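You operate a simulated robot arm through the tools that you are given. There is no shell and no other tool. Be economical: measure what you need, move in short steps, check, and stop when the job is done.

You run a simulated two-armed robot. Do the job below in one go: nothing can be reset, and whatever is moved stays where it is left.

TASK
Unscrew the teal handle's head into the tray, pass the handle across and stand it on the orange table.
Fine: hold it as you unscrew, pass it from hand to hand; then carry the tray there two-handed. Set down upright: what you pick out.
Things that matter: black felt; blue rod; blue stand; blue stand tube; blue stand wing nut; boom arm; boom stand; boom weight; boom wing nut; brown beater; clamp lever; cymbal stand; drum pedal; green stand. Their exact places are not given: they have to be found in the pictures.

The check looks at the end state, three seconds after you hand in, the way a careful person would. Anything else that was tipped, shoved, dropped, spilled or broken makes it a failure.

THE ROBOT
Two 7-joint arms with two-finger grippers on one trunk, on a base that drives. Base frame: it is fixed to the floor where the robot stands at the start and does not move with it; the origin is under the middle of the robot, x ahead of it, y to its left, z up. Lengths are in mm, angles in degrees, forces in N, time in s.
The left shoulder is at the start at [64, 216, 1169], the right one opposite. With the tool pointing down near the work surface each hand reaches from about 280 to 800 mm from the robot's upright axis, wherever it stands, measured 20 degrees to its own side. Places, roughly: blue stand tube [800, 500, 900]; blue stand wing nut [800, 500, 900]; boom arm [800, 100, 1000]; boom weight [800, 200, 1000]; boom wing nut [800, 200, 1000]; clamp lever [800, -600, 900]; green stand tube [800, 300, 900]; green stand wing nut [800, 300, 900]; inside of the wooden tray [600, -400, 800]; pedal wing nut [800, -700, 900]; red stand tube [800, 600, 900]; red stand wing nut [800, 600, 900]; top of the orange table [-300, -1200, 600]; vice handle [400, 600, 800]. Payload 3.18 kg a hand.
Tool frame (each hand has its own): the origin (TCP) lies between the finger pads and is the grasp point; the fingertips stand 30 mm ahead of it; z points along the fingers, y is the line along which they close. The gripper opens to 144 mm. The gripper's body begins 103 mm behind the TCP.
Orientation is that of the tool frame in the base frame, as a unit quaternion [w, x, y, z]. With the fingers straight down and closing along the base's y, the tool's x points along the base's -x, its y along +y and its z along -z.

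THE INTERFACE
- The arms move only by the tool nudge_tool. It takes "left_targets", "right_targets" or both (then of equal length, played together; a hand with none holds still); each is a list of rows, each a list of 7 numbers: the finger opening in mm, from 0 to 144, then the shift along the tool's x, y, z in mm, then the turn, a rotation vector about the tool's x, y, z in degrees. In form: [[hand, x, y, z, rx, ry, rz], ...]. A call has 1 to 20 rows; each row shifts and turns the commanded pose from where the row before left it, along the tool's axes as they then stand. Each row takes 0.2 s and may step no farther than 50 mm and 8.6 degrees from the row before; otherwise, or with a gripper value out of range, the whole call is refused. Where a pose cannot be reached the arm comes as near as it can. A force on the tool above 90 N (or 10 N above the force at the start of the call, whichever is more), or a blocked arm, ends the call early, and 0.2 s more pass. Each finger halts on what it meets, pressing with about 26 N; the grip force reading is that of the motor and also rises with nothing between the fingers. The clock runs only during rows and for 0.2 s after the last one: add rows that do not move to give the fingers time. It gives the time, the measured TCP pose, the force on the tool (base axes), the opening and the grip force at its end, in the units of the frame above (readings bear some noise), with the torque about the TCP (base axes, N m) and any sound that the robot's microphone picked up.
- Cameras (640 x 400 px; columns grow to the right, rows downward): "scene" is now at [146.2, -0.3, 1348.5]; the picture's right is [0.02, -1.00, 0.00], its down [-0.65, -0.01, -0.76] and it looks along [0.76, 0.01, -0.65] (base axes); focal length 217 px, centre (320, 200). "left" rides on the left gripper at [76, -16, -143] in its tool frame; the picture's right is [0.21, 0.98, 0.00], its down [-0.84, 0.18, -0.51] and it looks along [-0.50, 0.11, 0.86] (tool axes); focal length 218 px, centre (320, 200). "right" rides on the right gripper at [76, 16, -143] in its tool frame; the picture's right is [-0.21, 0.98, 0.00], its down [-0.84, -0.18, -0.51] and it looks along [-0.50, -0.11, 0.86] (tool axes); focal length 218 px, centre (320, 200).
- capture(camera): a new picture of that camera. No time passes.
- move_column(by): slides the trunk up (or, below 0, down) by that many mm; the arms and the scene camera ride with it, the base frame stays. It gives what a move gives, with no picture.
- steer(legs): drives the robot by 1 to 6 legs, each [ahead, left, turn to the left] in mm, mm and degrees, along the robot's own axes; the way and the turn of a leg run together, so that a leg with both is an arc; at most 1500 mm and 180 degrees a leg. The arms and the cameras ride along, it lands a little off, and it stops where it bumps. It gives what a move gives.
- pan_tilt(pan, tilt): turns the head with the scene camera to pan (to the left, within 80 degrees either way) and tilt (down, from -29 to 69), counted from straight ahead of the robot. It gives what a move gives.
- pixel_to_xyz(camera, pixels): for up to 12 pixels [column, row] of the newest picture of that camera ("zoom" is the newest enlarged one), the place [x, y, z] in the base frame of the surface seen there, good to about 3 mm. No time passes.
- zoom(camera, box): a new picture of the part [left, top, right, bottom] of that camera's present view, enlarged. No time passes.
- job_done(): hands the job in; it is judged then, once.

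Work in short steps. Measure before you move; look again where a grasp or a placing could have gone wrong, and mend it. You have 80 turns and 62 pictures in all, those below and enlarged ones among them. Open the grippers and draw the arms clear of the work before you hand the job in, unless the task says otherwise; then end with one line.

The tools are called after ">>>" by a JSON object that holds its "op" and its "data". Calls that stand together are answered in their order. nudge_tool: Moves the arms, as the interface text tells. Its arguments: {"type":"object","properties":{"left_targets":{"type":"array","items":{"type":"array","items":{"type":"number"}}},"right_targets":{"type":"array","items":{"type":"array","items":{"type":"number"}}}},"required":[]} The other tools are called the same way: move_column (by) slides the trunk up or down; steer (legs) drives the base; pan_tilt (pan, tilt) turns the head that bears the scene camera; capture (camera) takes a picture; pixel_to_xyz (camera, pixels) gives the place of the surface under pixels of a picture; zoom (camera, box) takes an enlarged picture of a part of a camera's view; job_done () hands the job in.

At the start:

```text
t: 0.0
left_position: [380.9, 174.0, 1191.1]
left_orientation: [-0.001, -0.001, 1.0, 0.0]
left_ft_force: [0.0, -0.7, 0.4]
left_moment: [0.0, 0.01, 0.02]
left_gripper_width: 144.1
left_grasp_force: 0.0
right_position: [324.1, -111.4, 1184.4]
right_orientation: [0.0, 0.0, 1.0, 0.0]
right_ft_force: [0.1, 0.4, 0.6]
right_moment: [0.02, 0.0, -0.02]
right_gripper_width: 144.1
right_grasp_force: 0.0
trunk travel left (down, up): [-250.0, 119.0]
robot x, y, heading: [1.4, 0.3, 0.1]
head pan, tilt: [0.9, 40.8]
```

scene: 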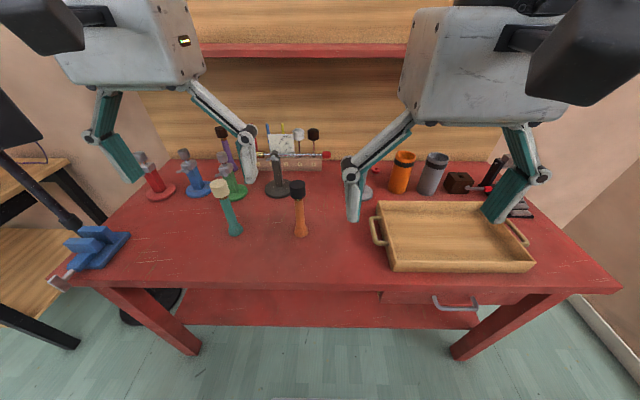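
right: 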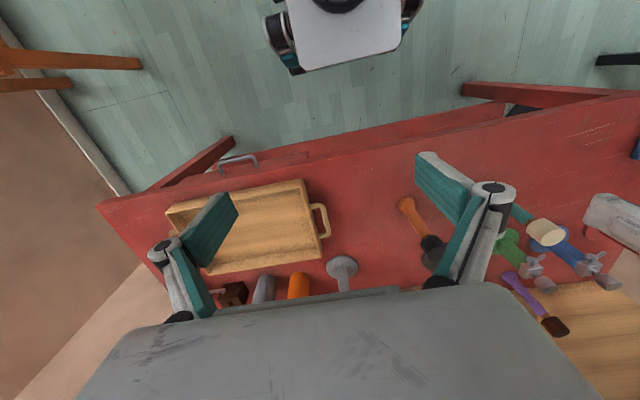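
left: 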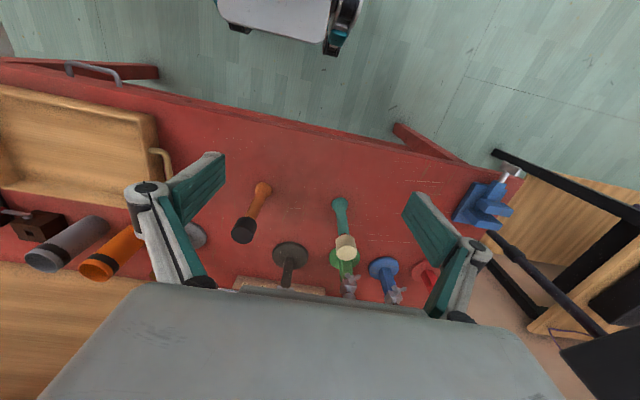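

The teal handle with a cream head stands near (230,210) in the scene view, and the tray is at (450,235). I'll zoom in on both to measure them.

>>> {"op": "zoom", "data": {"camera": "scene", "box": [130, 120, 350, 260]}}

>>> {"op": "pixel_to_xyz", "data": {"camera": "scene", "pixels": [[220, 184], [222, 195], [229, 215], [235, 233], [298, 188], [301, 230], [376, 230], [520, 230], [450, 225], [395, 268], [530, 268], [450, 203]]}}

```text
2.86 times, centred on (240, 190) of scene
```

zoom: 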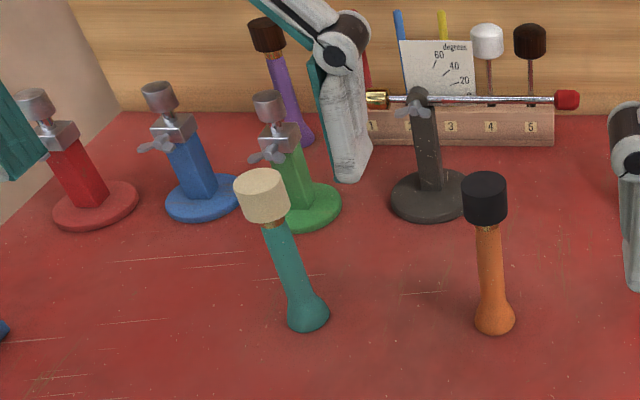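

```text
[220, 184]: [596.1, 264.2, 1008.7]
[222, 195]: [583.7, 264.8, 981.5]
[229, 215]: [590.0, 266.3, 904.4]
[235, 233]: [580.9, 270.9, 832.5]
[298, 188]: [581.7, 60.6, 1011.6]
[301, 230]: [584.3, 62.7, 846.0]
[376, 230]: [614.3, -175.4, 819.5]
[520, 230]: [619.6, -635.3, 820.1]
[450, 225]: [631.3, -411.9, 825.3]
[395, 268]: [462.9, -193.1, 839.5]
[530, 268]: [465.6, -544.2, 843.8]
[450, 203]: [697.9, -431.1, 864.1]
```

The teal handle's base is near (585,268,~818) and its head spans z of about 970–1010. Next I look at the orange table to the right rear and zoom in on the tray.

>>> {"op": "zoom", "data": {"camera": "scene", "box": [350, 140, 560, 290]}}

>>> {"op": "pan_tilt", "data": {"pan": -80, "tilt": 35}}

>>> {"op": "capture", "data": {"camera": "scene"}}

```text
2.67 times, centred on (455, 215) of scene
```

zoom: 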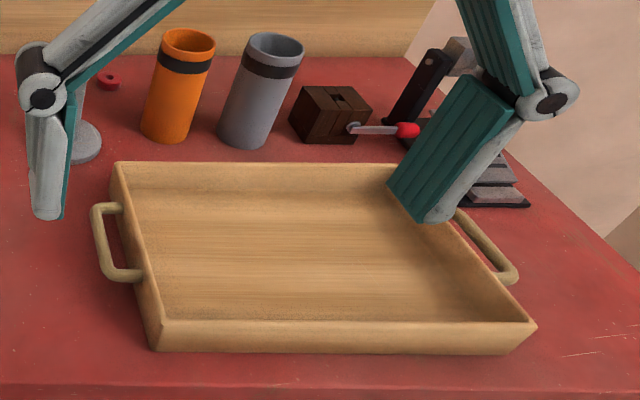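

```text
t: 1.5
left_position: [381.9, 173.5, 1191.4]
left_orientation: [-0.001, -0.001, 1.0, -0.001]
left_ft_force: [0.1, 0.3, 0.6]
left_moment: [-0.02, 0.03, 0.03]
left_gripper_width: 143.8
left_grasp_force: 0.1
right_position: [324.7, -111.0, 1183.3]
right_orientation: [0.0, -0.001, 1.0, 0.001]
right_ft_force: [0.0, -0.5, 0.5]
right_moment: [0.01, -0.03, 0.02]
right_gripper_width: 144.2
right_grasp_force: 0.0
trunk travel left (down, up): [-250.0, 119.0]
robot x, y, heading: [-0.8, -1.8, 0.0]
head pan, tilt: [-80.0, 35.0]
```

```text
56 pictures are left
```

scene: 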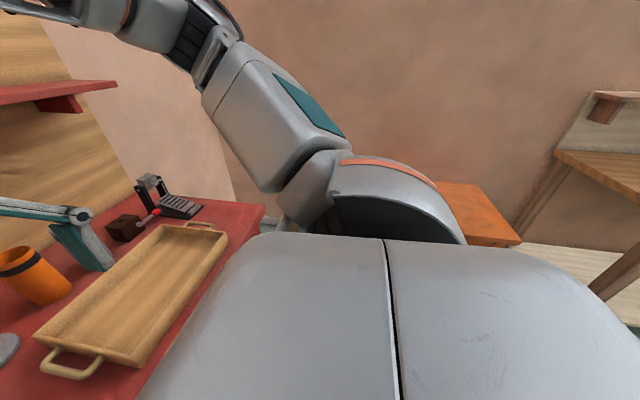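

The orange table is only partly visible for now, so I'll survey it later. I turn the head back, and start tilting the left hand 60° from vertical beside the teal handle's line (y of about 268).

>>> {"op": "pan_tilt", "data": {"pan": 12, "tilt": 40}}

>>> {"op": "nudge_tool", "data": {"left_targets": [[90, -25, 47, 0, 0, 0, 0], [90, -25, 47, 0, 0, 0, 0], [90, 0, 0, 0, 0, -8.57, 0], [90, 0, 0, 0, 0, -8.57, 0], [90, 0, 0, 0, 0, -8.57, 0], [90, 0, 0, 0, 0, -8.57, 0], [90, 0, 0, 0, 0, -8.57, 0], [90, 0, 0, 0, 0, -8.57, 0], [90, 0, 0, 0, 0, -8.57, 0]]}}

>>> {"op": "capture", "data": {"camera": "scene"}}

```text
t: 3.2
left_position: [380.9, 173.8, 1191.1]
left_orientation: [-0.001, -0.002, 1.0, 0.0]
left_ft_force: [0.2, -0.3, -0.2]
left_moment: [0.01, -0.04, -0.02]
left_gripper_width: 143.8
left_grasp_force: 0.0
right_position: [324.2, -111.3, 1183.8]
right_orientation: [0.0, 0.0, 1.0, -0.001]
right_ft_force: [0.3, -0.3, 0.1]
right_moment: [-0.01, 0.01, 0.0]
right_gripper_width: 143.9
right_grasp_force: 0.1
trunk travel left (down, up): [-250.0, 119.0]
robot x, y, heading: [3.3, -1.0, 0.0]
head pan, tilt: [12.0, 40.0]
```

```text
refused: row 1 steps farther than a row can; nothing moved
```

```text
55 pictures are left
```

scene: 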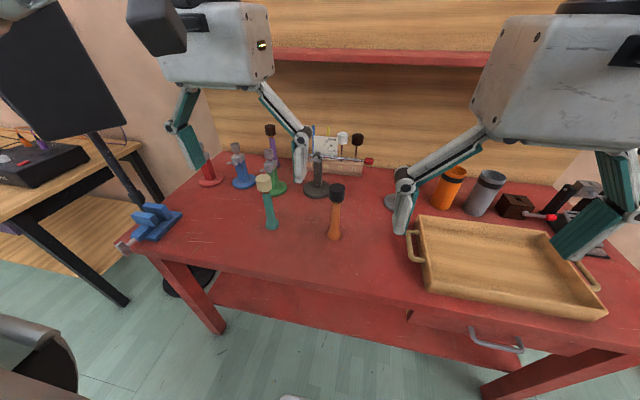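

The first row stepped more than 50 mm, so nothing moved. I repeat it with smaller steps.

>>> {"op": "nudge_tool", "data": {"left_targets": [[90, -17, 32, 0, 0, 0, 0], [90, -17, 32, 0, 0, 0, 0], [90, -16, 31, 0, 0, 0, 0], [90, 0, 0, 0, 0, -8.57, 0], [90, 0, 0, 0, 0, -8.57, 0], [90, 0, 0, 0, 0, -8.57, 0], [90, 0, 0, 0, 0, -8.57, 0], [90, 0, 0, 0, 0, -8.57, 0], [90, 0, 0, 0, 0, -8.57, 0], [90, 0, 0, 0, 0, -8.57, 0]]}}

>>> {"op": "zoom", "data": {"camera": "scene", "box": [200, 120, 360, 240]}}

```text
t: 5.4
left_position: [476.8, 262.1, 1239.1]
left_orientation: [0.499, -0.002, 0.866, 0.0]
left_ft_force: [0.0, -0.5, -0.7]
left_moment: [0.01, 0.03, -0.01]
left_gripper_width: 90.0
left_grasp_force: 0.0
left hand out of reach, approached as far as the arm can: row 9, 10
right_position: [325.2, -111.3, 1182.6]
right_orientation: [0.0, 0.0, 1.0, -0.001]
right_ft_force: [0.1, -0.8, -0.7]
right_moment: [0.04, 0.0, 0.03]
right_gripper_width: 144.0
right_grasp_force: 0.0
trunk travel left (down, up): [-250.0, 119.0]
robot x, y, heading: [4.5, -0.4, -0.1]
head pan, tilt: [12.0, 40.0]
```

```text
3.33 times, centred on (280, 180) of scene
```

zoom: 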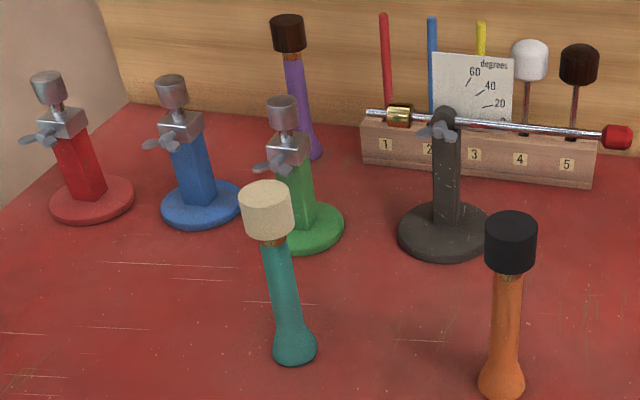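

The arm ran slightly short of the commanded pose, since the wrist was too close in. I measure the handle precisely from the zoom, where the head is at (267,215), the neck at (270,241) and the foot at (293,350).

>>> {"op": "pixel_to_xyz", "data": {"camera": "zoom", "pixels": [[267, 218], [267, 192], [272, 241], [280, 270], [285, 305], [293, 345], [295, 364], [300, 240], [240, 300], [310, 230], [275, 345], [314, 345]]}}

>>> {"op": "nudge_tool", "data": {"left_targets": [[90, 35, 0, 27, 0, 0, 0], [90, 35, 0, 27, 0, 0, 0]]}}

```text
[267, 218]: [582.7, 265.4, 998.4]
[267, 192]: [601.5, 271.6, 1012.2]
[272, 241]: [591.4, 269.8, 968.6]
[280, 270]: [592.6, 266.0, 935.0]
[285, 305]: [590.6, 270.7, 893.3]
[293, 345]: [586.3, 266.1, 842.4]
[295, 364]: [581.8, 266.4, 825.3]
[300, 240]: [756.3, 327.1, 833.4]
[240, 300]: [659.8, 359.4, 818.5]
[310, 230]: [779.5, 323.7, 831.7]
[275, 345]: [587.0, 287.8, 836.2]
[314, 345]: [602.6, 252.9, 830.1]
```

```text
t: 6.0
left_position: [523.7, 256.7, 1174.3]
left_orientation: [0.499, -0.002, 0.866, 0.0]
left_ft_force: [1.0, 0.5, 0.2]
left_moment: [0.03, 0.04, -0.02]
left_gripper_width: 89.8
left_grasp_force: 0.0
left hand out of reach, approached as far as the arm can: row 1, 2
right_position: [324.5, -110.2, 1183.3]
right_orientation: [0.0, 0.0, 1.0, 0.0]
right_ft_force: [-0.7, -0.3, -1.0]
right_moment: [-0.03, 0.03, 0.03]
right_gripper_width: 143.9
right_grasp_force: 0.0
trunk travel left (down, up): [-250.0, 119.0]
robot x, y, heading: [1.3, 3.0, 0.1]
head pan, tilt: [12.0, 40.0]
```

At this tilt the hand can't come close to the robot, so the target sits near its inner limit. I back the base by 120 mm and test the reach by stepping down.

>>> {"op": "steer", "data": {"legs": [[-120, 0, 0]]}}

>>> {"op": "nudge_tool", "data": {"left_targets": [[90, 17, 0, 13, 0, 0, 0]]}}

```text
t: 7.2
left_position: [405.2, 257.1, 1176.3]
left_orientation: [0.499, -0.002, 0.866, -0.001]
left_ft_force: [-0.9, -0.1, 0.5]
left_moment: [0.02, 0.01, -0.01]
left_gripper_width: 89.9
left_grasp_force: 0.1
right_position: [204.8, -110.5, 1183.9]
right_orientation: [0.001, 0.0, 1.0, 0.0]
right_ft_force: [-0.8, 0.4, 0.0]
right_moment: [-0.03, -0.03, 0.03]
right_gripper_width: 143.9
right_grasp_force: 0.1
trunk travel left (down, up): [-250.0, 119.0]
robot x, y, heading: [-120.4, 1.4, 0.2]
head pan, tilt: [12.0, 40.0]
```

```text
t: 7.6
left_position: [415.9, 257.1, 1154.6]
left_orientation: [0.498, -0.002, 0.867, 0.0]
left_ft_force: [-0.3, -0.4, -0.5]
left_moment: [0.01, 0.01, 0.03]
left_gripper_width: 89.9
left_grasp_force: 0.0
left hand out of reach, approached as far as the arm can: row 1
right_position: [207.4, -110.9, 1183.1]
right_orientation: [0.0, 0.0, 1.0, -0.001]
right_ft_force: [-0.3, -0.5, -0.4]
right_moment: [-0.04, 0.06, 0.02]
right_gripper_width: 144.4
right_grasp_force: 0.0
trunk travel left (down, up): [-250.0, 119.0]
robot x, y, heading: [-118.9, -1.0, 0.0]
head pan, tilt: [12.0, 40.0]
```

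The base moved. The hand slides outward to stay reachable, so I move it forward and down and check.

>>> {"op": "nudge_tool", "data": {"left_targets": [[90, 8, 5.5, 41.5, 0, 0, 0], [90, 8, 5.5, 41.5, 0, 0, 0]]}}

```text
t: 8.2
left_position: [477.9, 266.6, 1102.5]
left_orientation: [0.499, -0.002, 0.867, 0.0]
left_ft_force: [0.2, 0.7, -0.7]
left_moment: [0.0, -0.01, -0.01]
left_gripper_width: 90.1
left_grasp_force: 0.1
right_position: [206.3, -112.7, 1183.2]
right_orientation: [-0.001, 0.0, 1.0, 0.0]
right_ft_force: [0.6, 0.7, 0.1]
right_moment: [0.0, 0.01, -0.01]
right_gripper_width: 143.8
right_grasp_force: 0.2
trunk travel left (down, up): [-250.0, 119.0]
robot x, y, heading: [-114.7, -2.0, 0.1]
head pan, tilt: [12.0, 40.0]
```

The pose is reachable now. I go down in front of the handle to z of about 888 and x of about 485.

>>> {"op": "nudge_tool", "data": {"left_targets": [[90, 36.4, 0.2, 22.6, 0, 0, 0], [90, 36.4, 0.2, 22.6, 0, 0, 0], [90, 36.4, 0.2, 22.6, 0, 0, 0], [90, 36.4, 0.2, 22.6, 0, 0, 0], [90, 36.4, 0.2, 22.6, 0, 0, 0]]}}

>>> {"op": "capture", "data": {"camera": "left"}}

```text
t: 9.4
left_position: [536.3, 234.6, 1022.9]
left_orientation: [0.486, -0.004, 0.874, 0.005]
left_ft_force: [-0.3, -1.0, -1.0]
left_moment: [0.0, 0.0, 0.03]
left_gripper_width: 90.0
left_grasp_force: 0.0
left hand out of reach, approached as far as the arm can: row 2, 3, 4, 5
right_position: [207.7, -110.8, 1184.0]
right_orientation: [0.0, 0.0, 1.0, 0.0]
right_ft_force: [0.5, -0.3, -0.3]
right_moment: [0.02, 0.06, -0.01]
right_gripper_width: 143.9
right_grasp_force: 0.0
trunk travel left (down, up): [-250.0, 119.0]
robot x, y, heading: [-119.1, 0.2, 0.0]
head pan, tilt: [12.0, 40.0]
```

```text
53 pictures are left
```

left: 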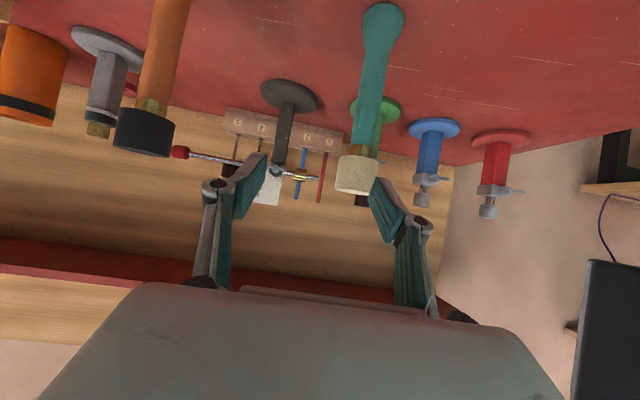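

The wrist stops at a limit here: the lower the hand sits below the shoulder, the farther out it must be. I'll back off, lower the trunk so the shoulder is nearer the handle's height, and re-approach.

>>> {"op": "steer", "data": {"legs": [[-120, 0, 0]]}}

>>> {"op": "move_column", "data": {"by": -100}}

>>> {"op": "nudge_tool", "data": {"left_targets": [[90, -26, 11, -15, 0, 0, 0], [90, -26, 11, -15, 0, 0, 0], [90, -26, 11, -15, 0, 0, 0]]}}

>>> {"op": "move_column", "data": {"by": -80}}

```text
t: 10.7
left_position: [419.5, 232.2, 1023.4]
left_orientation: [0.486, -0.003, 0.874, 0.003]
left_ft_force: [-0.2, 0.3, 0.5]
left_moment: [0.0, 0.02, -0.01]
left_gripper_width: 89.8
left_grasp_force: 0.0
right_position: [88.5, -111.8, 1184.0]
right_orientation: [0.0, 0.001, 1.0, -0.001]
right_ft_force: [-0.9, -0.6, 0.0]
right_moment: [0.0, -0.02, 0.01]
right_gripper_width: 144.2
right_grasp_force: 0.0
trunk travel left (down, up): [-250.0, 119.0]
robot x, y, heading: [-231.8, 2.6, 0.0]
head pan, tilt: [12.0, 40.0]
```

```text
t: 11.8
left_position: [433.5, 237.3, 847.4]
left_orientation: [0.425, -0.009, 0.905, 0.005]
left_ft_force: [-11.9, 20.6, 47.8]
left_moment: [1.04, -0.84, 0.39]
left_gripper_width: 3.4
left_grasp_force: 18.1
right_position: [92.3, -108.5, 1094.3]
right_orientation: [-0.01, 0.009, 1.0, 0.002]
right_ft_force: [0.5, 0.2, -0.7]
right_moment: [-0.05, 0.07, -0.02]
right_gripper_width: 144.2
right_grasp_force: 0.0
trunk travel left (down, up): [-160.0, 209.0]
robot x, y, heading: [-233.0, -3.9, 0.4]
head pan, tilt: [12.0, 40.0]
stopped: the force on the tool passed its limit at 105 N (the readings are from after the stop); the commanded pose is now the measured one
```

```text
t: 12.6
left_position: [444.3, 265.4, 925.3]
left_orientation: [0.415, -0.005, 0.91, 0.004]
left_ft_force: [0.1, 0.4, -0.4]
left_moment: [-0.03, -0.02, 0.02]
left_gripper_width: 89.8
left_grasp_force: 0.0
right_position: [94.9, -110.2, 1091.2]
right_orientation: [-0.012, 0.009, 1.0, 0.003]
right_ft_force: [-0.1, 0.7, 0.3]
right_moment: [-0.02, -0.01, -0.04]
right_gripper_width: 143.9
right_grasp_force: 0.1
trunk travel left (down, up): [-160.0, 209.0]
robot x, y, heading: [-236.2, -0.5, 0.1]
head pan, tilt: [12.0, 40.0]
```

```text
t: 13.2
left_position: [450.0, 266.6, 874.2]
left_orientation: [0.401, -0.004, 0.916, 0.004]
left_ft_force: [1.1, 1.1, -0.3]
left_moment: [-0.02, 0.01, 0.0]
left_gripper_width: 90.3
left_grasp_force: 0.0
right_position: [117.0, -111.7, 1051.4]
right_orientation: [-0.037, 0.024, 0.999, 0.012]
right_ft_force: [14.2, -3.3, -9.8]
right_moment: [0.37, 1.4, 0.01]
right_gripper_width: 144.0
right_grasp_force: 0.1
trunk travel left (down, up): [-130.0, 240.0]
robot x, y, heading: [-235.3, 1.4, -0.1]
head pan, tilt: [12.0, 40.0]
stopped: the force on the tool passed its limit at 151 N (the readings are from after the stop); the commanded pose is now the measured one
```

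Two force stops came up, one on the left hand and one on the right. I look at the scene before doing anything else.

>>> {"op": "capture", "data": {"camera": "scene"}}

>>> {"op": "capture", "data": {"camera": "right"}}

>>> {"op": "capture", "data": {"camera": "left"}}

```text
52 pictures are left
```

scene: 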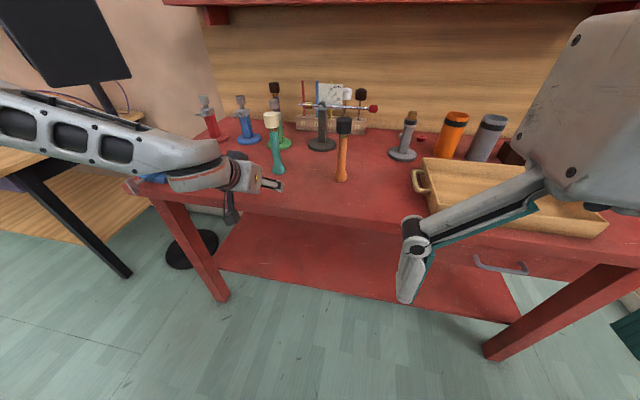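

```text
51 pictures are left
```

right: 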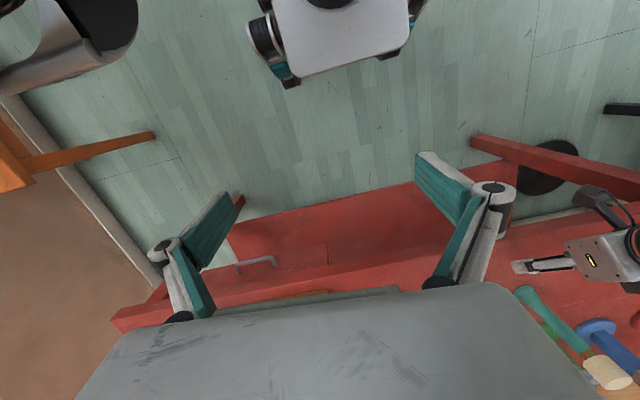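

```text
50 pictures are left
```

left: 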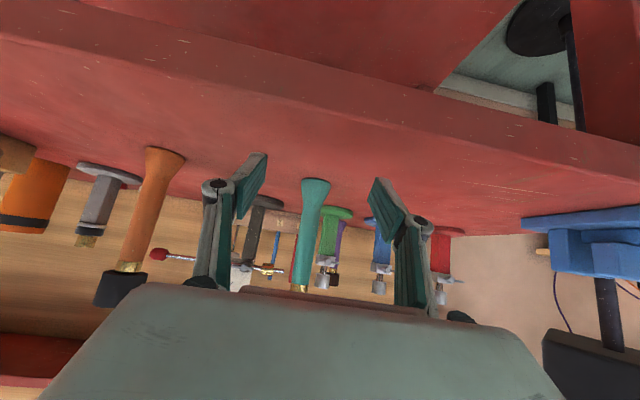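

Nothing was displaced. The left hand sits in front of the handle, now tilted about 47°, and the right hand is jammed near the trunk. I free the right hand forward and up, keeping the left still.

>>> {"op": "nudge_tool", "data": {"right_targets": [[144, -40, 0, -20, 0, 0, 0], [144, -40, 0, -20, 0, 0, 0], [144, -40, -10, -20, 0, 0, 0]]}}

>>> {"op": "pixel_to_xyz", "data": {"camera": "left", "pixels": [[302, 245], [309, 210], [315, 188], [300, 288]]}}

```text
t: 14.0
left_position: [449.1, 266.2, 878.2]
left_orientation: [0.403, -0.005, 0.915, 0.004]
left_ft_force: [0.5, 0.3, 0.5]
left_moment: [0.02, -0.01, 0.0]
left_gripper_width: 90.0
left_grasp_force: 0.0
right_position: [238.0, -127.5, 1106.4]
right_orientation: [-0.035, 0.023, 0.999, 0.012]
right_ft_force: [0.7, -0.4, 0.4]
right_moment: [0.02, -0.01, 0.0]
right_gripper_width: 143.9
right_grasp_force: 0.0
trunk travel left (down, up): [-130.0, 240.0]
robot x, y, heading: [-236.7, 0.6, 0.3]
head pan, tilt: [12.0, 40.0]
```

```text
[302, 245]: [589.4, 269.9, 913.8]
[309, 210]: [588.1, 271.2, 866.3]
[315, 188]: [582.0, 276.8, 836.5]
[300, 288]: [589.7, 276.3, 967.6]
```

The handle's axis is near (599,270), and the hand at (449,266,878) is aligned with it. I drive the base forward 147 mm so the open fingers straddle the handle.

>>> {"op": "nudge_tool", "data": {"left_targets": [[90, -5, 3, -5, 0, 0, 0]]}}

>>> {"op": "steer", "data": {"legs": [[148, 0, 0]]}}

>>> {"op": "capture", "data": {"camera": "left"}}

```text
t: 14.4
left_position: [447.1, 270.6, 886.9]
left_orientation: [0.405, -0.006, 0.914, 0.005]
left_ft_force: [0.3, 0.4, 1.1]
left_moment: [0.0, 0.03, -0.01]
left_gripper_width: 89.9
left_grasp_force: 0.0
right_position: [236.8, -128.1, 1107.0]
right_orientation: [-0.034, 0.023, 0.999, 0.012]
right_ft_force: [-0.1, -0.6, 0.2]
right_moment: [0.01, -0.01, 0.0]
right_gripper_width: 144.1
right_grasp_force: 0.1
trunk travel left (down, up): [-130.0, 240.0]
robot x, y, heading: [-236.6, 2.8, -0.1]
head pan, tilt: [12.0, 40.0]
```

```text
t: 15.7
left_position: [594.9, 270.0, 885.9]
left_orientation: [0.404, -0.004, 0.915, 0.003]
left_ft_force: [0.3, 0.5, -0.1]
left_moment: [0.01, -0.01, 0.03]
left_gripper_width: 90.2
left_grasp_force: 0.1
right_position: [384.1, -127.8, 1105.1]
right_orientation: [-0.035, 0.023, 0.999, 0.012]
right_ft_force: [1.0, 0.1, -0.6]
right_moment: [0.04, 0.05, 0.01]
right_gripper_width: 144.0
right_grasp_force: 0.1
trunk travel left (down, up): [-130.0, 240.0]
robot x, y, heading: [-88.9, -1.0, -0.2]
head pan, tilt: [12.0, 40.0]
```

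```text
49 pictures are left
```

left: 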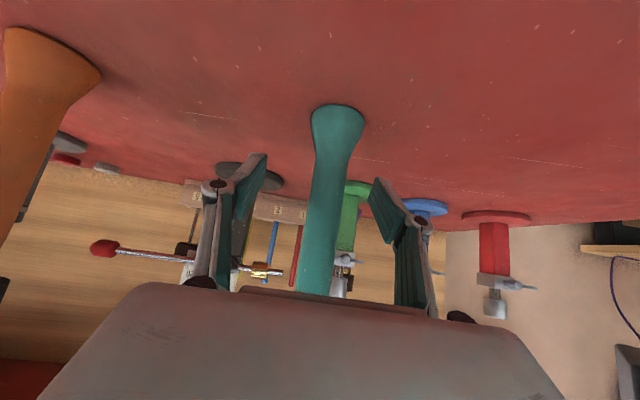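

The teal handle lies between the fingers, with its column centred around 325. I close the left gripper on it.

>>> {"op": "nudge_tool", "data": {"left_targets": [[40, 0, 0, 0, 0, 0, 0], [20, 0, 0, 0, 0, 0, 0], [0, 0, 0, 0, 0, 0, 0], [0, 0, 0, 0, 0, 0, 0], [0, 0, 0, 0, 0, 0, 0]]}}

```text
t: 16.9
left_position: [594.5, 269.5, 886.7]
left_orientation: [0.404, -0.004, 0.915, 0.004]
left_ft_force: [0.1, 0.7, 1.7]
left_moment: [-0.04, 0.06, -0.01]
left_gripper_width: 24.2
left_grasp_force: 25.9
right_position: [384.2, -127.5, 1106.8]
right_orientation: [-0.035, 0.023, 0.999, 0.013]
right_ft_force: [0.5, 0.4, 0.3]
right_moment: [-0.01, 0.01, 0.05]
right_gripper_width: 144.0
right_grasp_force: 0.1
trunk travel left (down, up): [-130.0, 240.0]
robot x, y, heading: [-87.9, -2.2, -0.0]
head pan, tilt: [12.0, 40.0]
```

The grip is at 24.2 mm and 26 N. I lift with the trunk, back away from the other handles, and bring the handle toward the middle.

>>> {"op": "move_column", "data": {"by": 80}}

>>> {"op": "steer", "data": {"legs": [[-180, 0, 0]]}}

>>> {"op": "nudge_tool", "data": {"left_targets": [[0, 0, -30, 0, 0, 0, 0], [0, 0, -30, 0, 0, 0, 0], [0, 0, -30, 0, 0, 0, 0], [0, 0, -30, 0, 0, 0, 0], [0, 0, -30, 0, 0, 0, 0]]}}

>>> {"op": "pan_tilt", "data": {"pan": 6, "tilt": 30}}

>>> {"op": "capture", "data": {"camera": "scene"}}

```text
t: 18.1
left_position: [595.6, 270.3, 964.1]
left_orientation: [0.402, -0.004, 0.916, 0.004]
left_ft_force: [0.4, -0.3, -1.7]
left_moment: [-0.01, 0.0, 0.0]
left_gripper_width: 24.5
left_grasp_force: 26.2
right_position: [385.1, -127.0, 1184.0]
right_orientation: [-0.036, 0.022, 0.999, 0.012]
right_ft_force: [-0.5, -0.2, 0.2]
right_moment: [-0.01, 0.06, 0.02]
right_gripper_width: 144.3
right_grasp_force: 0.0
trunk travel left (down, up): [-210.0, 160.0]
robot x, y, heading: [-86.2, 2.7, -0.2]
head pan, tilt: [12.0, 40.0]
```

```text
t: 19.6
left_position: [417.8, 270.1, 967.4]
left_orientation: [0.405, -0.005, 0.914, 0.004]
left_ft_force: [-0.2, 0.3, -1.6]
left_moment: [0.0, 0.02, 0.02]
left_gripper_width: 24.4
left_grasp_force: 26.2
right_position: [208.1, -127.2, 1187.0]
right_orientation: [-0.034, 0.023, 0.999, 0.012]
right_ft_force: [0.2, -0.5, -0.4]
right_moment: [0.01, -0.06, -0.01]
right_gripper_width: 144.2
right_grasp_force: 0.1
trunk travel left (down, up): [-210.0, 160.0]
robot x, y, heading: [-264.8, 1.8, -0.0]
head pan, tilt: [12.0, 40.0]
```

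```text
t: 20.8
left_position: [420.9, 121.6, 965.0]
left_orientation: [0.404, -0.005, 0.915, 0.005]
left_ft_force: [1.0, -0.5, -1.3]
left_moment: [-0.01, 0.01, 0.0]
left_gripper_width: 24.4
left_grasp_force: 25.8
right_position: [209.3, -127.3, 1185.2]
right_orientation: [-0.034, 0.022, 0.999, 0.013]
right_ft_force: [-0.9, -0.1, 0.1]
right_moment: [0.03, -0.01, 0.03]
right_gripper_width: 144.1
right_grasp_force: 0.1
trunk travel left (down, up): [-210.0, 160.0]
robot x, y, heading: [-264.4, 1.7, -0.0]
head pan, tilt: [12.0, 40.0]
```

```text
t: 21.5
left_position: [421.7, 122.1, 966.4]
left_orientation: [0.404, -0.005, 0.915, 0.004]
left_ft_force: [0.3, -0.1, -2.4]
left_moment: [0.0, 0.01, 0.02]
left_gripper_width: 24.3
left_grasp_force: 25.7
right_position: [209.7, -127.5, 1185.4]
right_orientation: [-0.034, 0.022, 0.999, 0.012]
right_ft_force: [-0.2, -0.5, -1.0]
right_moment: [0.02, -0.02, 0.01]
right_gripper_width: 144.1
right_grasp_force: 0.1
trunk travel left (down, up): [-210.0, 160.0]
robot x, y, heading: [-264.3, -0.4, -0.1]
head pan, tilt: [6.0, 30.0]
```

```text
48 pictures are left
```

scene: 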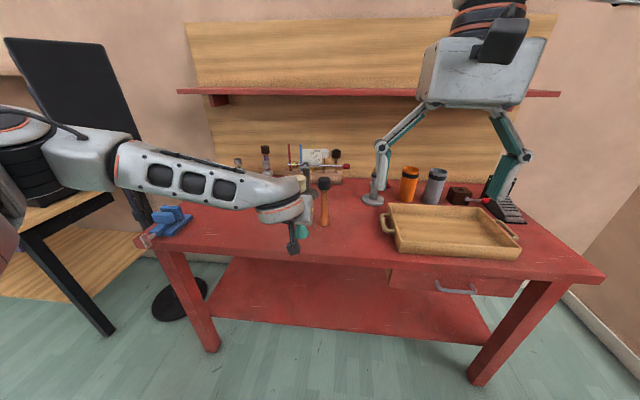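

The handle is held, and its head shows near (300,183). I bring it to y of about 32 while straightening the right hand to vertical and moving it above the head with clearance.

>>> {"op": "nudge_tool", "data": {"left_targets": [[0, 0, -30, 0, 0, 0, 0], [0, 0, -30, 0, 0, 0, 0], [0, 0, -30, 0, 0, 0, 0], [0, 0, 0, 0, 0, 0, 0], [0, 0, 0, 0, 0, 0, 0], [0, 0, 0, 0, 0, 0, 0], [0, 0, 0, 0, 0, 0, 0]], "right_targets": [[100, 0, 0, -15, 1.4, -3.9, -2.6], [100, -35, 26, -5, 0, 0, 0], [100, -35, 26, -5, 0, 0, 0], [100, -35, 26, -5, 0, 0, 0], [100, -35, 26, -5, 0, 0, 0], [100, -35, 26, 0, 0, 0, 0], [100, -35, 26, 0, 0, 0, 0]]}}

>>> {"op": "capture", "data": {"camera": "right"}}

```text
t: 23.1
left_position: [422.5, 30.2, 966.5]
left_orientation: [0.404, -0.006, 0.915, 0.005]
left_ft_force: [-0.1, 0.8, -2.1]
left_moment: [-0.04, 0.01, 0.01]
left_gripper_width: 24.1
left_grasp_force: 26.3
right_position: [317.7, -45.8, 1195.0]
right_orientation: [0.0, 0.0, 1.0, 0.0]
right_ft_force: [0.6, -0.8, 0.2]
right_moment: [-0.01, 0.02, 0.03]
right_gripper_width: 100.2
right_grasp_force: 0.0
right hand out of reach, approached as far as the arm can: row 4, 5, 6, 7
trunk travel left (down, up): [-210.0, 160.0]
robot x, y, heading: [-263.0, 0.2, 0.1]
head pan, tilt: [6.0, 30.0]
```

```text
47 pictures are left
```

right: 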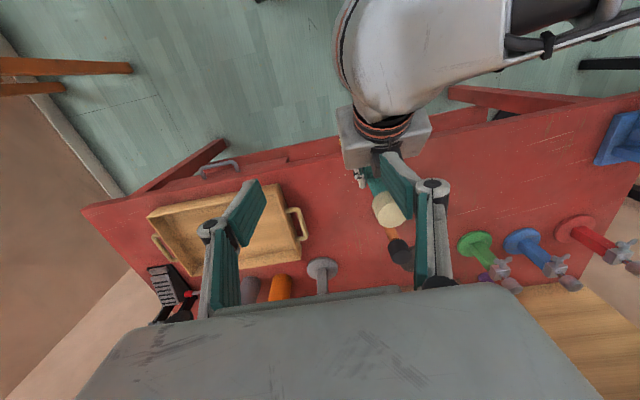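

The right hand's reach ends at about x 318 at this height. I bring the left hand 70 mm nearer and 60 mm further right to see whether it can.

>>> {"op": "nudge_tool", "data": {"left_targets": [[0, 15.7, -20, -17.3, 0, 0, 0], [0, 15.7, -20, -17.3, 0, 0, 0], [0, 15.7, -20, -17.3, 0, 0, 0]], "right_targets": [[100, 30, -20, 0, 0, 0, 0], [100, 0, 0, 0, 0, 0, 0], [100, 0, 0, 0, 0, 0, 0]]}}

```text
t: 23.9
left_position: [352.0, -32.3, 967.2]
left_orientation: [0.405, -0.005, 0.914, 0.005]
left_ft_force: [-1.3, -0.5, -0.1]
left_moment: [-0.01, 0.0, 0.06]
left_gripper_width: 24.2
left_grasp_force: 25.8
right_position: [287.4, -68.0, 1195.6]
right_orientation: [0.001, -0.001, 1.0, 0.001]
right_ft_force: [-0.3, -1.0, -0.1]
right_moment: [0.04, -0.01, 0.02]
right_gripper_width: 100.0
right_grasp_force: 0.1
trunk travel left (down, up): [-210.0, 160.0]
robot x, y, heading: [-262.6, 1.0, 0.1]
head pan, tilt: [6.0, 30.0]
```

The left hand reached (352,-32,967). I bring it a bit further in and lower, so the right hand has ample reach, then look from the right camera.

>>> {"op": "nudge_tool", "data": {"left_targets": [[0, 28, -15, -8.5, 0, 0, 0], [0, 28, -15, -8.5, 0, 0, 0], [0, 0, 0, 0, 0, 0, 0]]}}

>>> {"op": "capture", "data": {"camera": "right"}}

```text
t: 24.7
left_position: [313.5, -49.1, 942.6]
left_orientation: [0.403, -0.025, 0.915, 0.001]
left_ft_force: [0.7, -0.3, -1.4]
left_moment: [0.02, 0.0, 0.0]
left_gripper_width: 24.0
left_grasp_force: 26.2
right_position: [286.9, -66.5, 1196.1]
right_orientation: [0.0, 0.0, 1.0, 0.0]
right_ft_force: [0.2, -0.4, 0.1]
right_moment: [0.02, -0.04, -0.02]
right_gripper_width: 100.0
right_grasp_force: 0.0
trunk travel left (down, up): [-210.0, 160.0]
robot x, y, heading: [-268.2, 1.7, -0.3]
head pan, tilt: [6.0, 30.0]
```

```text
46 pictures are left
```

right: 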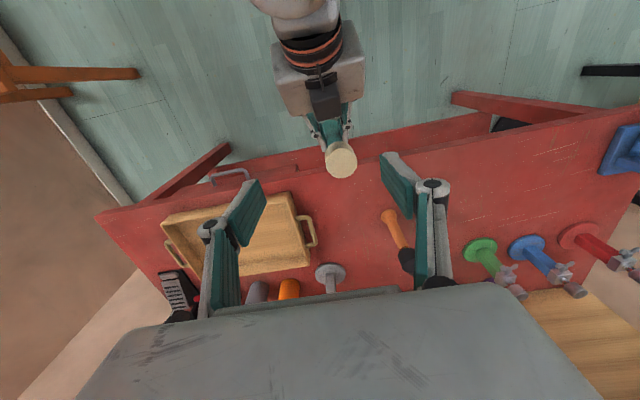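

The left arm touched its limit, twisting by about 3°. I back it out 20 mm, undo that twist, and measure the head.

>>> {"op": "nudge_tool", "data": {"left_targets": [[0, -28, 0, 1.4, 1.3, 0, 2.6], [0, 0, 0, 0, 0, 0, 0], [0, 0, 0, 0, 0, 0, 0]]}}

>>> {"op": "zoom", "data": {"camera": "right", "box": [260, 80, 420, 200]}}

```text
t: 25.5
left_position: [328.3, -51.3, 952.9]
left_orientation: [0.399, 0.009, 0.917, 0.004]
left_ft_force: [0.1, -0.5, -1.2]
left_moment: [-0.02, 0.03, -0.01]
left_gripper_width: 24.1
left_grasp_force: 26.3
right_position: [286.9, -65.8, 1194.0]
right_orientation: [-0.001, 0.0, 1.0, -0.001]
right_ft_force: [-0.5, -0.2, -1.0]
right_moment: [-0.04, -0.01, 0.0]
right_gripper_width: 100.2
right_grasp_force: 0.1
trunk travel left (down, up): [-210.0, 160.0]
robot x, y, heading: [-258.9, 0.1, 0.2]
head pan, tilt: [6.0, 30.0]
```

```text
3.33 times, centred on (340, 140) of right
```

zoom: 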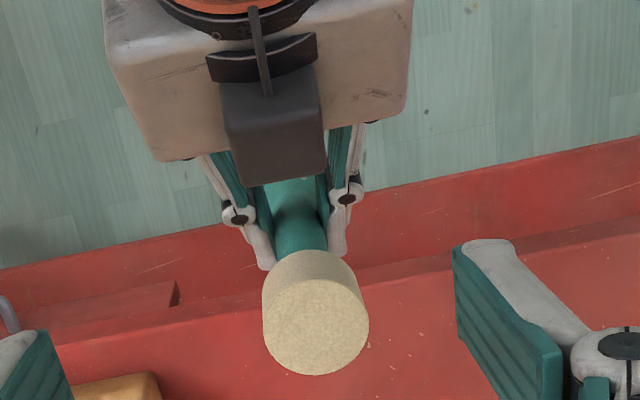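

The head is clearly seen, with its top disc centred at (317,325) in the zoom. I measure it.

>>> {"op": "pixel_to_xyz", "data": {"camera": "zoom", "pixels": [[317, 325], [270, 325], [363, 325], [317, 285], [317, 368], [310, 260]]}}

>>> {"op": "nudge_tool", "data": {"left_targets": [[0, 0, 0, 0, -0.7, -0.7, -1.4], [0, 0, 0, 0, 0, 0, 0]]}}

```text
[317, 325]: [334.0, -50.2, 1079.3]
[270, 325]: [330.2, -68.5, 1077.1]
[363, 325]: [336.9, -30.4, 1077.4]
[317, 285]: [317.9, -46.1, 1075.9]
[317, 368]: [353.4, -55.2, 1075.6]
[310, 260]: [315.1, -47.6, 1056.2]
```

```text
t: 26.1
left_position: [331.6, -49.2, 957.7]
left_orientation: [0.405, -0.012, 0.914, 0.001]
left_ft_force: [-0.1, -0.2, -1.5]
left_moment: [0.0, 0.0, 0.02]
left_gripper_width: 24.1
left_grasp_force: 26.3
right_position: [286.7, -65.3, 1195.0]
right_orientation: [-0.001, 0.0, 1.0, 0.001]
right_ft_force: [-0.3, 0.1, -0.2]
right_moment: [0.02, 0.02, 0.04]
right_gripper_width: 100.1
right_grasp_force: 0.1
trunk travel left (down, up): [-210.0, 160.0]
robot x, y, heading: [-265.6, -0.8, -0.1]
head pan, tilt: [6.0, 30.0]
```

The head's top is centred near (336,-49,1081), about 40 mm across. I move the right hand above it and pre-rotate +77° about its own axis, ready to turn counter-clockwise.

>>> {"op": "nudge_tool", "data": {"right_targets": [[90, -25, 8, 0, 0, 0, 0], [90, -24, 8, 0, 0, 0, 0], [90, 0, 0, 0, 0, 0, 8.55], [90, 0, 0, 0, 0, 0, 8.55], [90, 0, 0, 0, 0, 0, 8.55], [90, 0, 0, 0, 0, 0, 8.55], [90, 0, 0, 0, 0, 0, 8.55], [90, 0, 0, 0, 0, 0, 8.55], [90, 0, 0, 0, 0, 0, 8.55], [90, 0, 0, 0, 0, 0, 8.55], [90, 0, 0, 0, 0, 0, 8.55], [90, 0, 0, 0, 0, 0, 0]]}}

>>> {"op": "capture", "data": {"camera": "right"}}

```text
t: 28.7
left_position: [332.9, -49.2, 962.3]
left_orientation: [0.409, -0.011, 0.912, 0.0]
left_ft_force: [-0.6, 0.2, -1.3]
left_moment: [-0.01, 0.02, 0.0]
left_gripper_width: 24.1
left_grasp_force: 25.9
right_position: [314.3, -60.0, 1194.3]
right_orientation: [0.0, 0.622, 0.783, 0.001]
right_ft_force: [0.2, -0.1, -0.2]
right_moment: [0.0, -0.02, 0.01]
right_gripper_width: 90.0
right_grasp_force: 0.0
right hand out of reach, approached as far as the arm can: row 2
trunk travel left (down, up): [-210.0, 160.0]
robot x, y, heading: [-264.5, 1.3, 0.2]
head pan, tilt: [6.0, 30.0]
```

```text
44 pictures are left
```

right: 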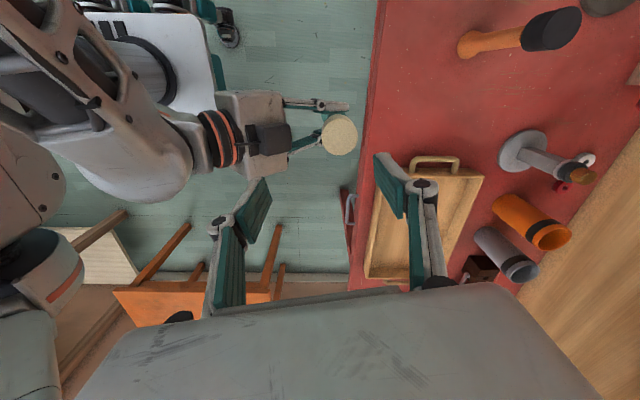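

The rotation worked, though the right hand is a bit short at this height. I re-measure the head, whose top is at (341,133).

>>> {"op": "pixel_to_xyz", "data": {"camera": "right", "pixels": [[341, 133], [327, 130], [353, 136], [341, 122], [339, 147]]}}

>>> {"op": "nudge_tool", "data": {"left_targets": [[0, 0, 0, 0, 0, 0, 0]]}}

```text
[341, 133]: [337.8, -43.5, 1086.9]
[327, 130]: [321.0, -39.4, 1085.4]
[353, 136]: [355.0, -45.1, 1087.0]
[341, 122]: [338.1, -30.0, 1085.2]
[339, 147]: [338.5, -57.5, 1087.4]
```

```text
t: 29.1
left_position: [331.8, -48.2, 963.9]
left_orientation: [0.409, -0.011, 0.912, 0.0]
left_ft_force: [-0.1, 1.0, -2.8]
left_moment: [-0.03, 0.01, -0.03]
left_gripper_width: 24.3
left_grasp_force: 26.0
right_position: [313.9, -58.1, 1194.6]
right_orientation: [0.001, 0.622, 0.783, 0.0]
right_ft_force: [0.4, 0.6, -1.1]
right_moment: [0.01, 0.0, -0.03]
right_gripper_width: 89.9
right_grasp_force: 0.0
trunk travel left (down, up): [-210.0, 160.0]
robot x, y, heading: [-263.2, -0.5, 0.1]
head pan, tilt: [6.0, 30.0]
```

The head's centre is at about (338,-44,1066). I lower the right hand to just above the head and shift onto its axis.

>>> {"op": "nudge_tool", "data": {"right_targets": [[80, 0, 0, 48, 0, 0, 0], [80, 4, 13, 2, 0, 0, 0], [80, 4, 13, 2, 0, 0, 0], [80, 0, 0, 0, 0, 0, 0]]}}

>>> {"op": "capture", "data": {"camera": "right"}}

```text
t: 30.1
left_position: [333.2, -49.0, 962.5]
left_orientation: [0.41, -0.012, 0.912, 0.001]
left_ft_force: [-0.4, -0.6, -1.7]
left_moment: [0.0, -0.02, -0.02]
left_gripper_width: 23.8
left_grasp_force: 26.2
right_position: [338.0, -45.0, 1142.7]
right_orientation: [0.0, 0.621, 0.784, 0.0]
right_ft_force: [-1.0, -1.1, 0.0]
right_moment: [0.0, -0.03, 0.03]
right_gripper_width: 80.0
right_grasp_force: 0.2
trunk travel left (down, up): [-210.0, 160.0]
robot x, y, heading: [-266.3, 1.8, 0.4]
head pan, tilt: [6.0, 30.0]
```

```text
43 pictures are left
```

right: 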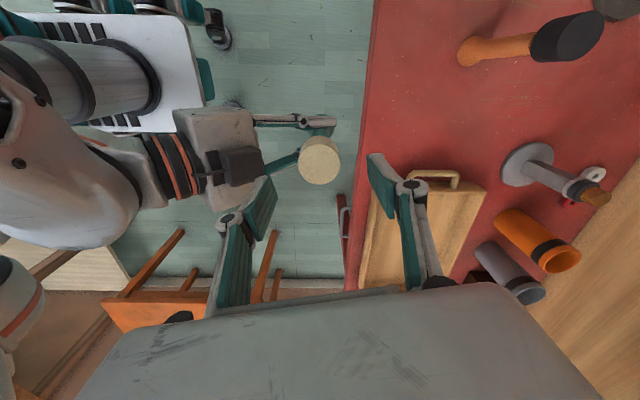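

The right hand's near finger will come down close to the left gripper's block at (240,165). I check the heights there before descending.

>>> {"op": "pixel_to_xyz", "data": {"camera": "right", "pixels": [[240, 165], [258, 160], [230, 125], [285, 160], [290, 120], [320, 160]]}}

```text
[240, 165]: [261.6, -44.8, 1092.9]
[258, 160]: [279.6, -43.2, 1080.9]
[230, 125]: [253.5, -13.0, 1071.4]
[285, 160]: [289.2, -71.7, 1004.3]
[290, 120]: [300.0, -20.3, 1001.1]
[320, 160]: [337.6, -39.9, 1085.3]
```

The block's front is at x of about 282 with its top at z of about 1093. With the opening cut to 58 the near finger's outer side stays around x 297, so I descend carefully to z of about 1074.

>>> {"op": "nudge_tool", "data": {"right_targets": [[58, 0, 0, 0, 0, 0, 0], [58, 0, 0, 20, 0, 0, 0], [58, 0, 0, 25, 0, 0, 0], [58, 0, 0, 23, 0, 0, 0], [58, 0, 0, 0, 0, 0, 0]]}}

>>> {"op": "capture", "data": {"camera": "right"}}

```text
t: 31.3
left_position: [332.1, -48.1, 962.3]
left_orientation: [0.408, -0.012, 0.913, 0.0]
left_ft_force: [0.0, -0.2, -1.3]
left_moment: [-0.01, 0.01, -0.01]
left_gripper_width: 24.0
left_grasp_force: 25.9
right_position: [337.2, -44.3, 1072.1]
right_orientation: [0.0, 0.622, 0.783, 0.0]
right_ft_force: [-0.2, 0.2, 0.1]
right_moment: [-0.05, -0.02, 0.02]
right_gripper_width: 57.9
right_grasp_force: 0.0
trunk travel left (down, up): [-210.0, 160.0]
robot x, y, heading: [-266.1, -0.7, 0.0]
head pan, tilt: [6.0, 30.0]
```

```text
42 pictures are left
```

right: 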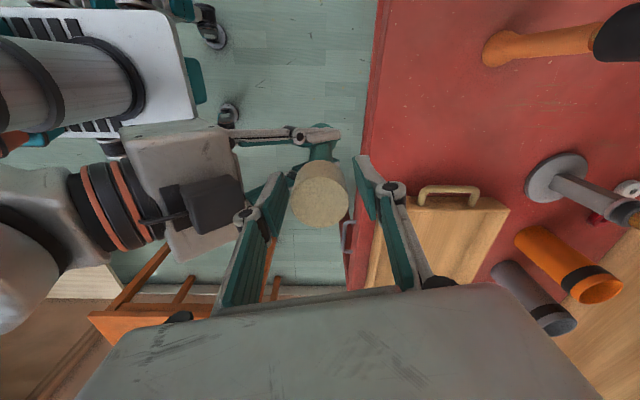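

No contact so far, and the head lies between the right fingers at (320,200). I close on it.

>>> {"op": "nudge_tool", "data": {"right_targets": [[35, 0, 0, 0, 0, 0, 0], [20, 0, 0, 0, 0, 0, 0], [0, 0, 0, 0, 0, 0, 0], [0, 0, 0, 0, 0, 0, 0]]}}

```text
t: 32.3
left_position: [332.4, -49.4, 963.1]
left_orientation: [0.41, -0.012, 0.912, 0.0]
left_ft_force: [1.8, -0.3, -1.2]
left_moment: [0.04, 0.15, -0.01]
left_gripper_width: 24.1
left_grasp_force: 26.0
right_position: [337.5, -42.5, 1073.9]
right_orientation: [0.0, 0.622, 0.783, 0.0]
right_ft_force: [-1.1, 0.3, -0.1]
right_moment: [0.0, -0.01, 0.02]
right_gripper_width: 39.0
right_grasp_force: 26.1
trunk travel left (down, up): [-210.0, 160.0]
robot x, y, heading: [-262.0, -0.0, 0.3]
head pan, tilt: [6.0, 30.0]
```

Gripped at 39 mm. I turn counter-clockwise seen from above (negative about the tool's z) and watch the forces.

>>> {"op": "nudge_tool", "data": {"right_targets": [[0, 0, 0, 0, 0, 0, -8.5], [0, 0, 0, 0, 0, 0, -8.5], [0, 0, 0, 0, 0, 0, -8.5], [0, 0, 0, 0, 0, 0, -8.5], [0, 0, 0, 0, 0, 0, -8.5], [0, 0, 0, 0, 0, 0, -8.5], [0, 0, 0, 0, 0, 0, -8.5], [0, 0, 0, 0, 0, 0, -8.5], [0, 0, 0, 0, 0, 0, -8.5]]}}

```text
t: 34.3
left_position: [333.1, -47.7, 963.0]
left_orientation: [0.409, -0.011, 0.912, 0.0]
left_ft_force: [9.6, 6.9, -1.3]
left_moment: [-0.23, 0.37, 0.06]
left_gripper_width: 23.6
left_grasp_force: 25.9
right_position: [337.4, -46.1, 1073.9]
right_orientation: [0.0, 0.003, 1.0, -0.002]
right_ft_force: [-9.8, -6.5, 0.8]
right_moment: [-0.55, 0.67, -0.01]
right_gripper_width: 38.8
right_grasp_force: 26.1
trunk travel left (down, up): [-210.0, 160.0]
robot x, y, heading: [-264.1, -3.1, 0.2]
head pan, tilt: [6.0, 30.0]
```

The forces are modest and it turns. I carry on by another ~160°.

>>> {"op": "nudge_tool", "data": {"right_targets": [[0, 0, 0, 0, 0, 0, -8.5], [0, 0, 0, 0, 0, 0, -8.5], [0, 0, 0, 0, 0, 0, -8.5], [0, 0, 0, 0, 0, 0, -8.5], [0, 0, 0, 0, 0, 0, -8.5], [0, 0, 0, 0, 0, 0, -8.5], [0, 0, 0, 0, 0, 0, -8.5], [0, 0, 0, 0, 0, 0, -8.5], [0, 0, 0, 0, 0, 0, -8.5], [0, 0, 0, 0, 0, 0, -8.5], [0, 0, 0, 0, 0, 0, -8.5], [0, 0, 0, 0, 0, 0, -8.5]]}}

>>> {"op": "capture", "data": {"camera": "right"}}

```text
t: 36.9
left_position: [333.3, -49.8, 961.6]
left_orientation: [0.409, -0.013, 0.913, 0.001]
left_ft_force: [-4.5, 8.2, -1.3]
left_moment: [-0.49, -0.14, 0.06]
left_gripper_width: 23.6
left_grasp_force: 25.9
right_position: [338.7, -46.1, 1074.9]
right_orientation: [0.001, -0.119, 0.993, 0.0]
right_ft_force: [3.8, -7.3, 0.5]
right_moment: [-0.47, -0.24, -0.01]
right_gripper_width: 39.2
right_grasp_force: 26.0
right hand out of reach, approached as far as the arm can: row 3, 4, 5, 6, 7, 8, 9, 10, 11, 12
trunk travel left (down, up): [-210.0, 160.0]
robot x, y, heading: [-266.1, 1.9, -0.0]
head pan, tilt: [6.0, 30.0]
```

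```text
41 pictures are left
```

right: 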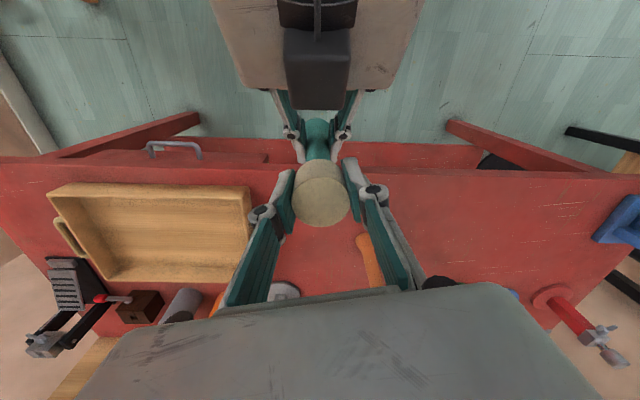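

The right wrist stops about 14° past straight, so the useful range lies on the positive side. I release, rotate back in the positive direction, and regrip.

>>> {"op": "nudge_tool", "data": {"right_targets": [[58, 0, 0, 0, 0, 0, 0], [58, 0, 0, 0, 0, 0, 0], [58, 0, 0, 0, 0, 0, 8.5], [58, 0, 0, 0, 0, 0, 8.5], [58, 0, 0, 0, 0, 0, 8.5], [58, 0, 0, 0, 0, 0, 8.5], [58, 0, 0, 0, 0, 0, 8.5], [58, 0, 0, 0, 0, 0, 8.5], [58, 0, 0, 0, 0, 0, 8.5], [58, 0, 0, 0, 0, 0, 8.5], [58, 0, 0, 0, 0, 0, 8.5], [58, 0, 0, 0, 0, 0, 8.5], [58, 0, 0, 0, 0, 0, 8.5], [58, 0, 0, 0, 0, 0, 8.5], [58, 0, 0, 0, 0, 0, 8.5], [58, 0, 0, 0, 0, 0, 8.5], [58, 0, 0, 0, 0, 0, 8.5], [58, 0, 0, 0, 0, 0, 8.5], [58, 0, 0, 0, 0, 0, 8.5], [58, 0, 0, 0, 0, 0, 8.5]]}}

>>> {"op": "capture", "data": {"camera": "right"}}

```text
t: 41.1
left_position: [332.6, -48.9, 962.5]
left_orientation: [0.409, -0.011, 0.912, -0.001]
left_ft_force: [-0.8, -0.3, -1.9]
left_moment: [0.0, 0.04, -0.01]
left_gripper_width: 23.7
left_grasp_force: 26.4
right_position: [338.5, -45.4, 1075.1]
right_orientation: [0.0, 0.938, 0.347, 0.0]
right_ft_force: [0.1, -0.1, -0.5]
right_moment: [0.0, -0.03, 0.0]
right_gripper_width: 58.1
right_grasp_force: 0.1
trunk travel left (down, up): [-210.0, 160.0]
robot x, y, heading: [-261.6, 4.3, 0.0]
head pan, tilt: [6.0, 30.0]
```

```text
40 pictures are left
```

right: 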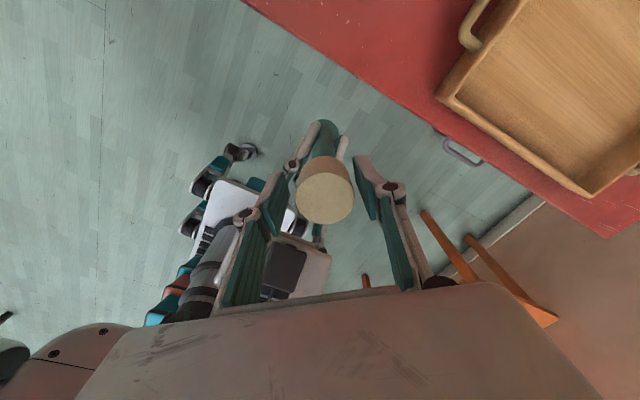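

It turned back to about +139° freely. I close and turn −145° in one call.

>>> {"op": "nudge_tool", "data": {"right_targets": [[20, 0, 0, 0, 0, 0, 0], [0, 0, 0, 0, 0, 0, 0], [0, 0, 0, 0, 0, 0, 0], [0, 0, 0, 0, 0, 0, -8.55], [0, 0, 0, 0, 0, 0, -8.55], [0, 0, 0, 0, 0, 0, -8.55], [0, 0, 0, 0, 0, 0, -8.55], [0, 0, 0, 0, 0, 0, -8.55], [0, 0, 0, 0, 0, 0, -8.55], [0, 0, 0, 0, 0, 0, -8.55], [0, 0, 0, 0, 0, 0, -8.55], [0, 0, 0, 0, 0, 0, -8.55], [0, 0, 0, 0, 0, 0, -8.55], [0, 0, 0, 0, 0, 0, -8.55], [0, 0, 0, 0, 0, 0, -8.55], [0, 0, 0, 0, 0, 0, -8.55], [0, 0, 0, 0, 0, 0, -8.55], [0, 0, 0, 0, 0, 0, -8.55], [0, 0, 0, 0, 0, 0, -8.55], [0, 0, 0, 0, 0, 0, -8.55]]}}

>>> {"op": "zoom", "data": {"camera": "left", "box": [220, 140, 420, 300]}}

```text
t: 45.3
left_position: [332.7, -47.7, 962.8]
left_orientation: [0.409, -0.012, 0.912, 0.002]
left_ft_force: [9.8, 10.8, -10.4]
left_moment: [-0.47, 0.51, 0.06]
left_gripper_width: 23.9
left_grasp_force: 26.2
right_position: [337.2, -45.0, 1075.0]
right_orientation: [0.001, -0.055, 0.999, 0.0]
right_ft_force: [-9.6, -11.3, 9.1]
right_moment: [-0.87, 0.71, -0.04]
right_gripper_width: 40.4
right_grasp_force: 25.9
trunk travel left (down, up): [-210.0, 160.0]
robot x, y, heading: [-264.3, 0.6, 0.1]
head pan, tilt: [6.0, 30.0]
```

```text
2.50 times, centred on (320, 220) of left
```

zoom: 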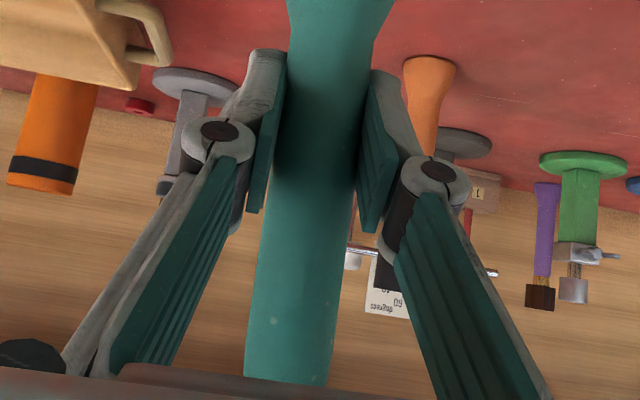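

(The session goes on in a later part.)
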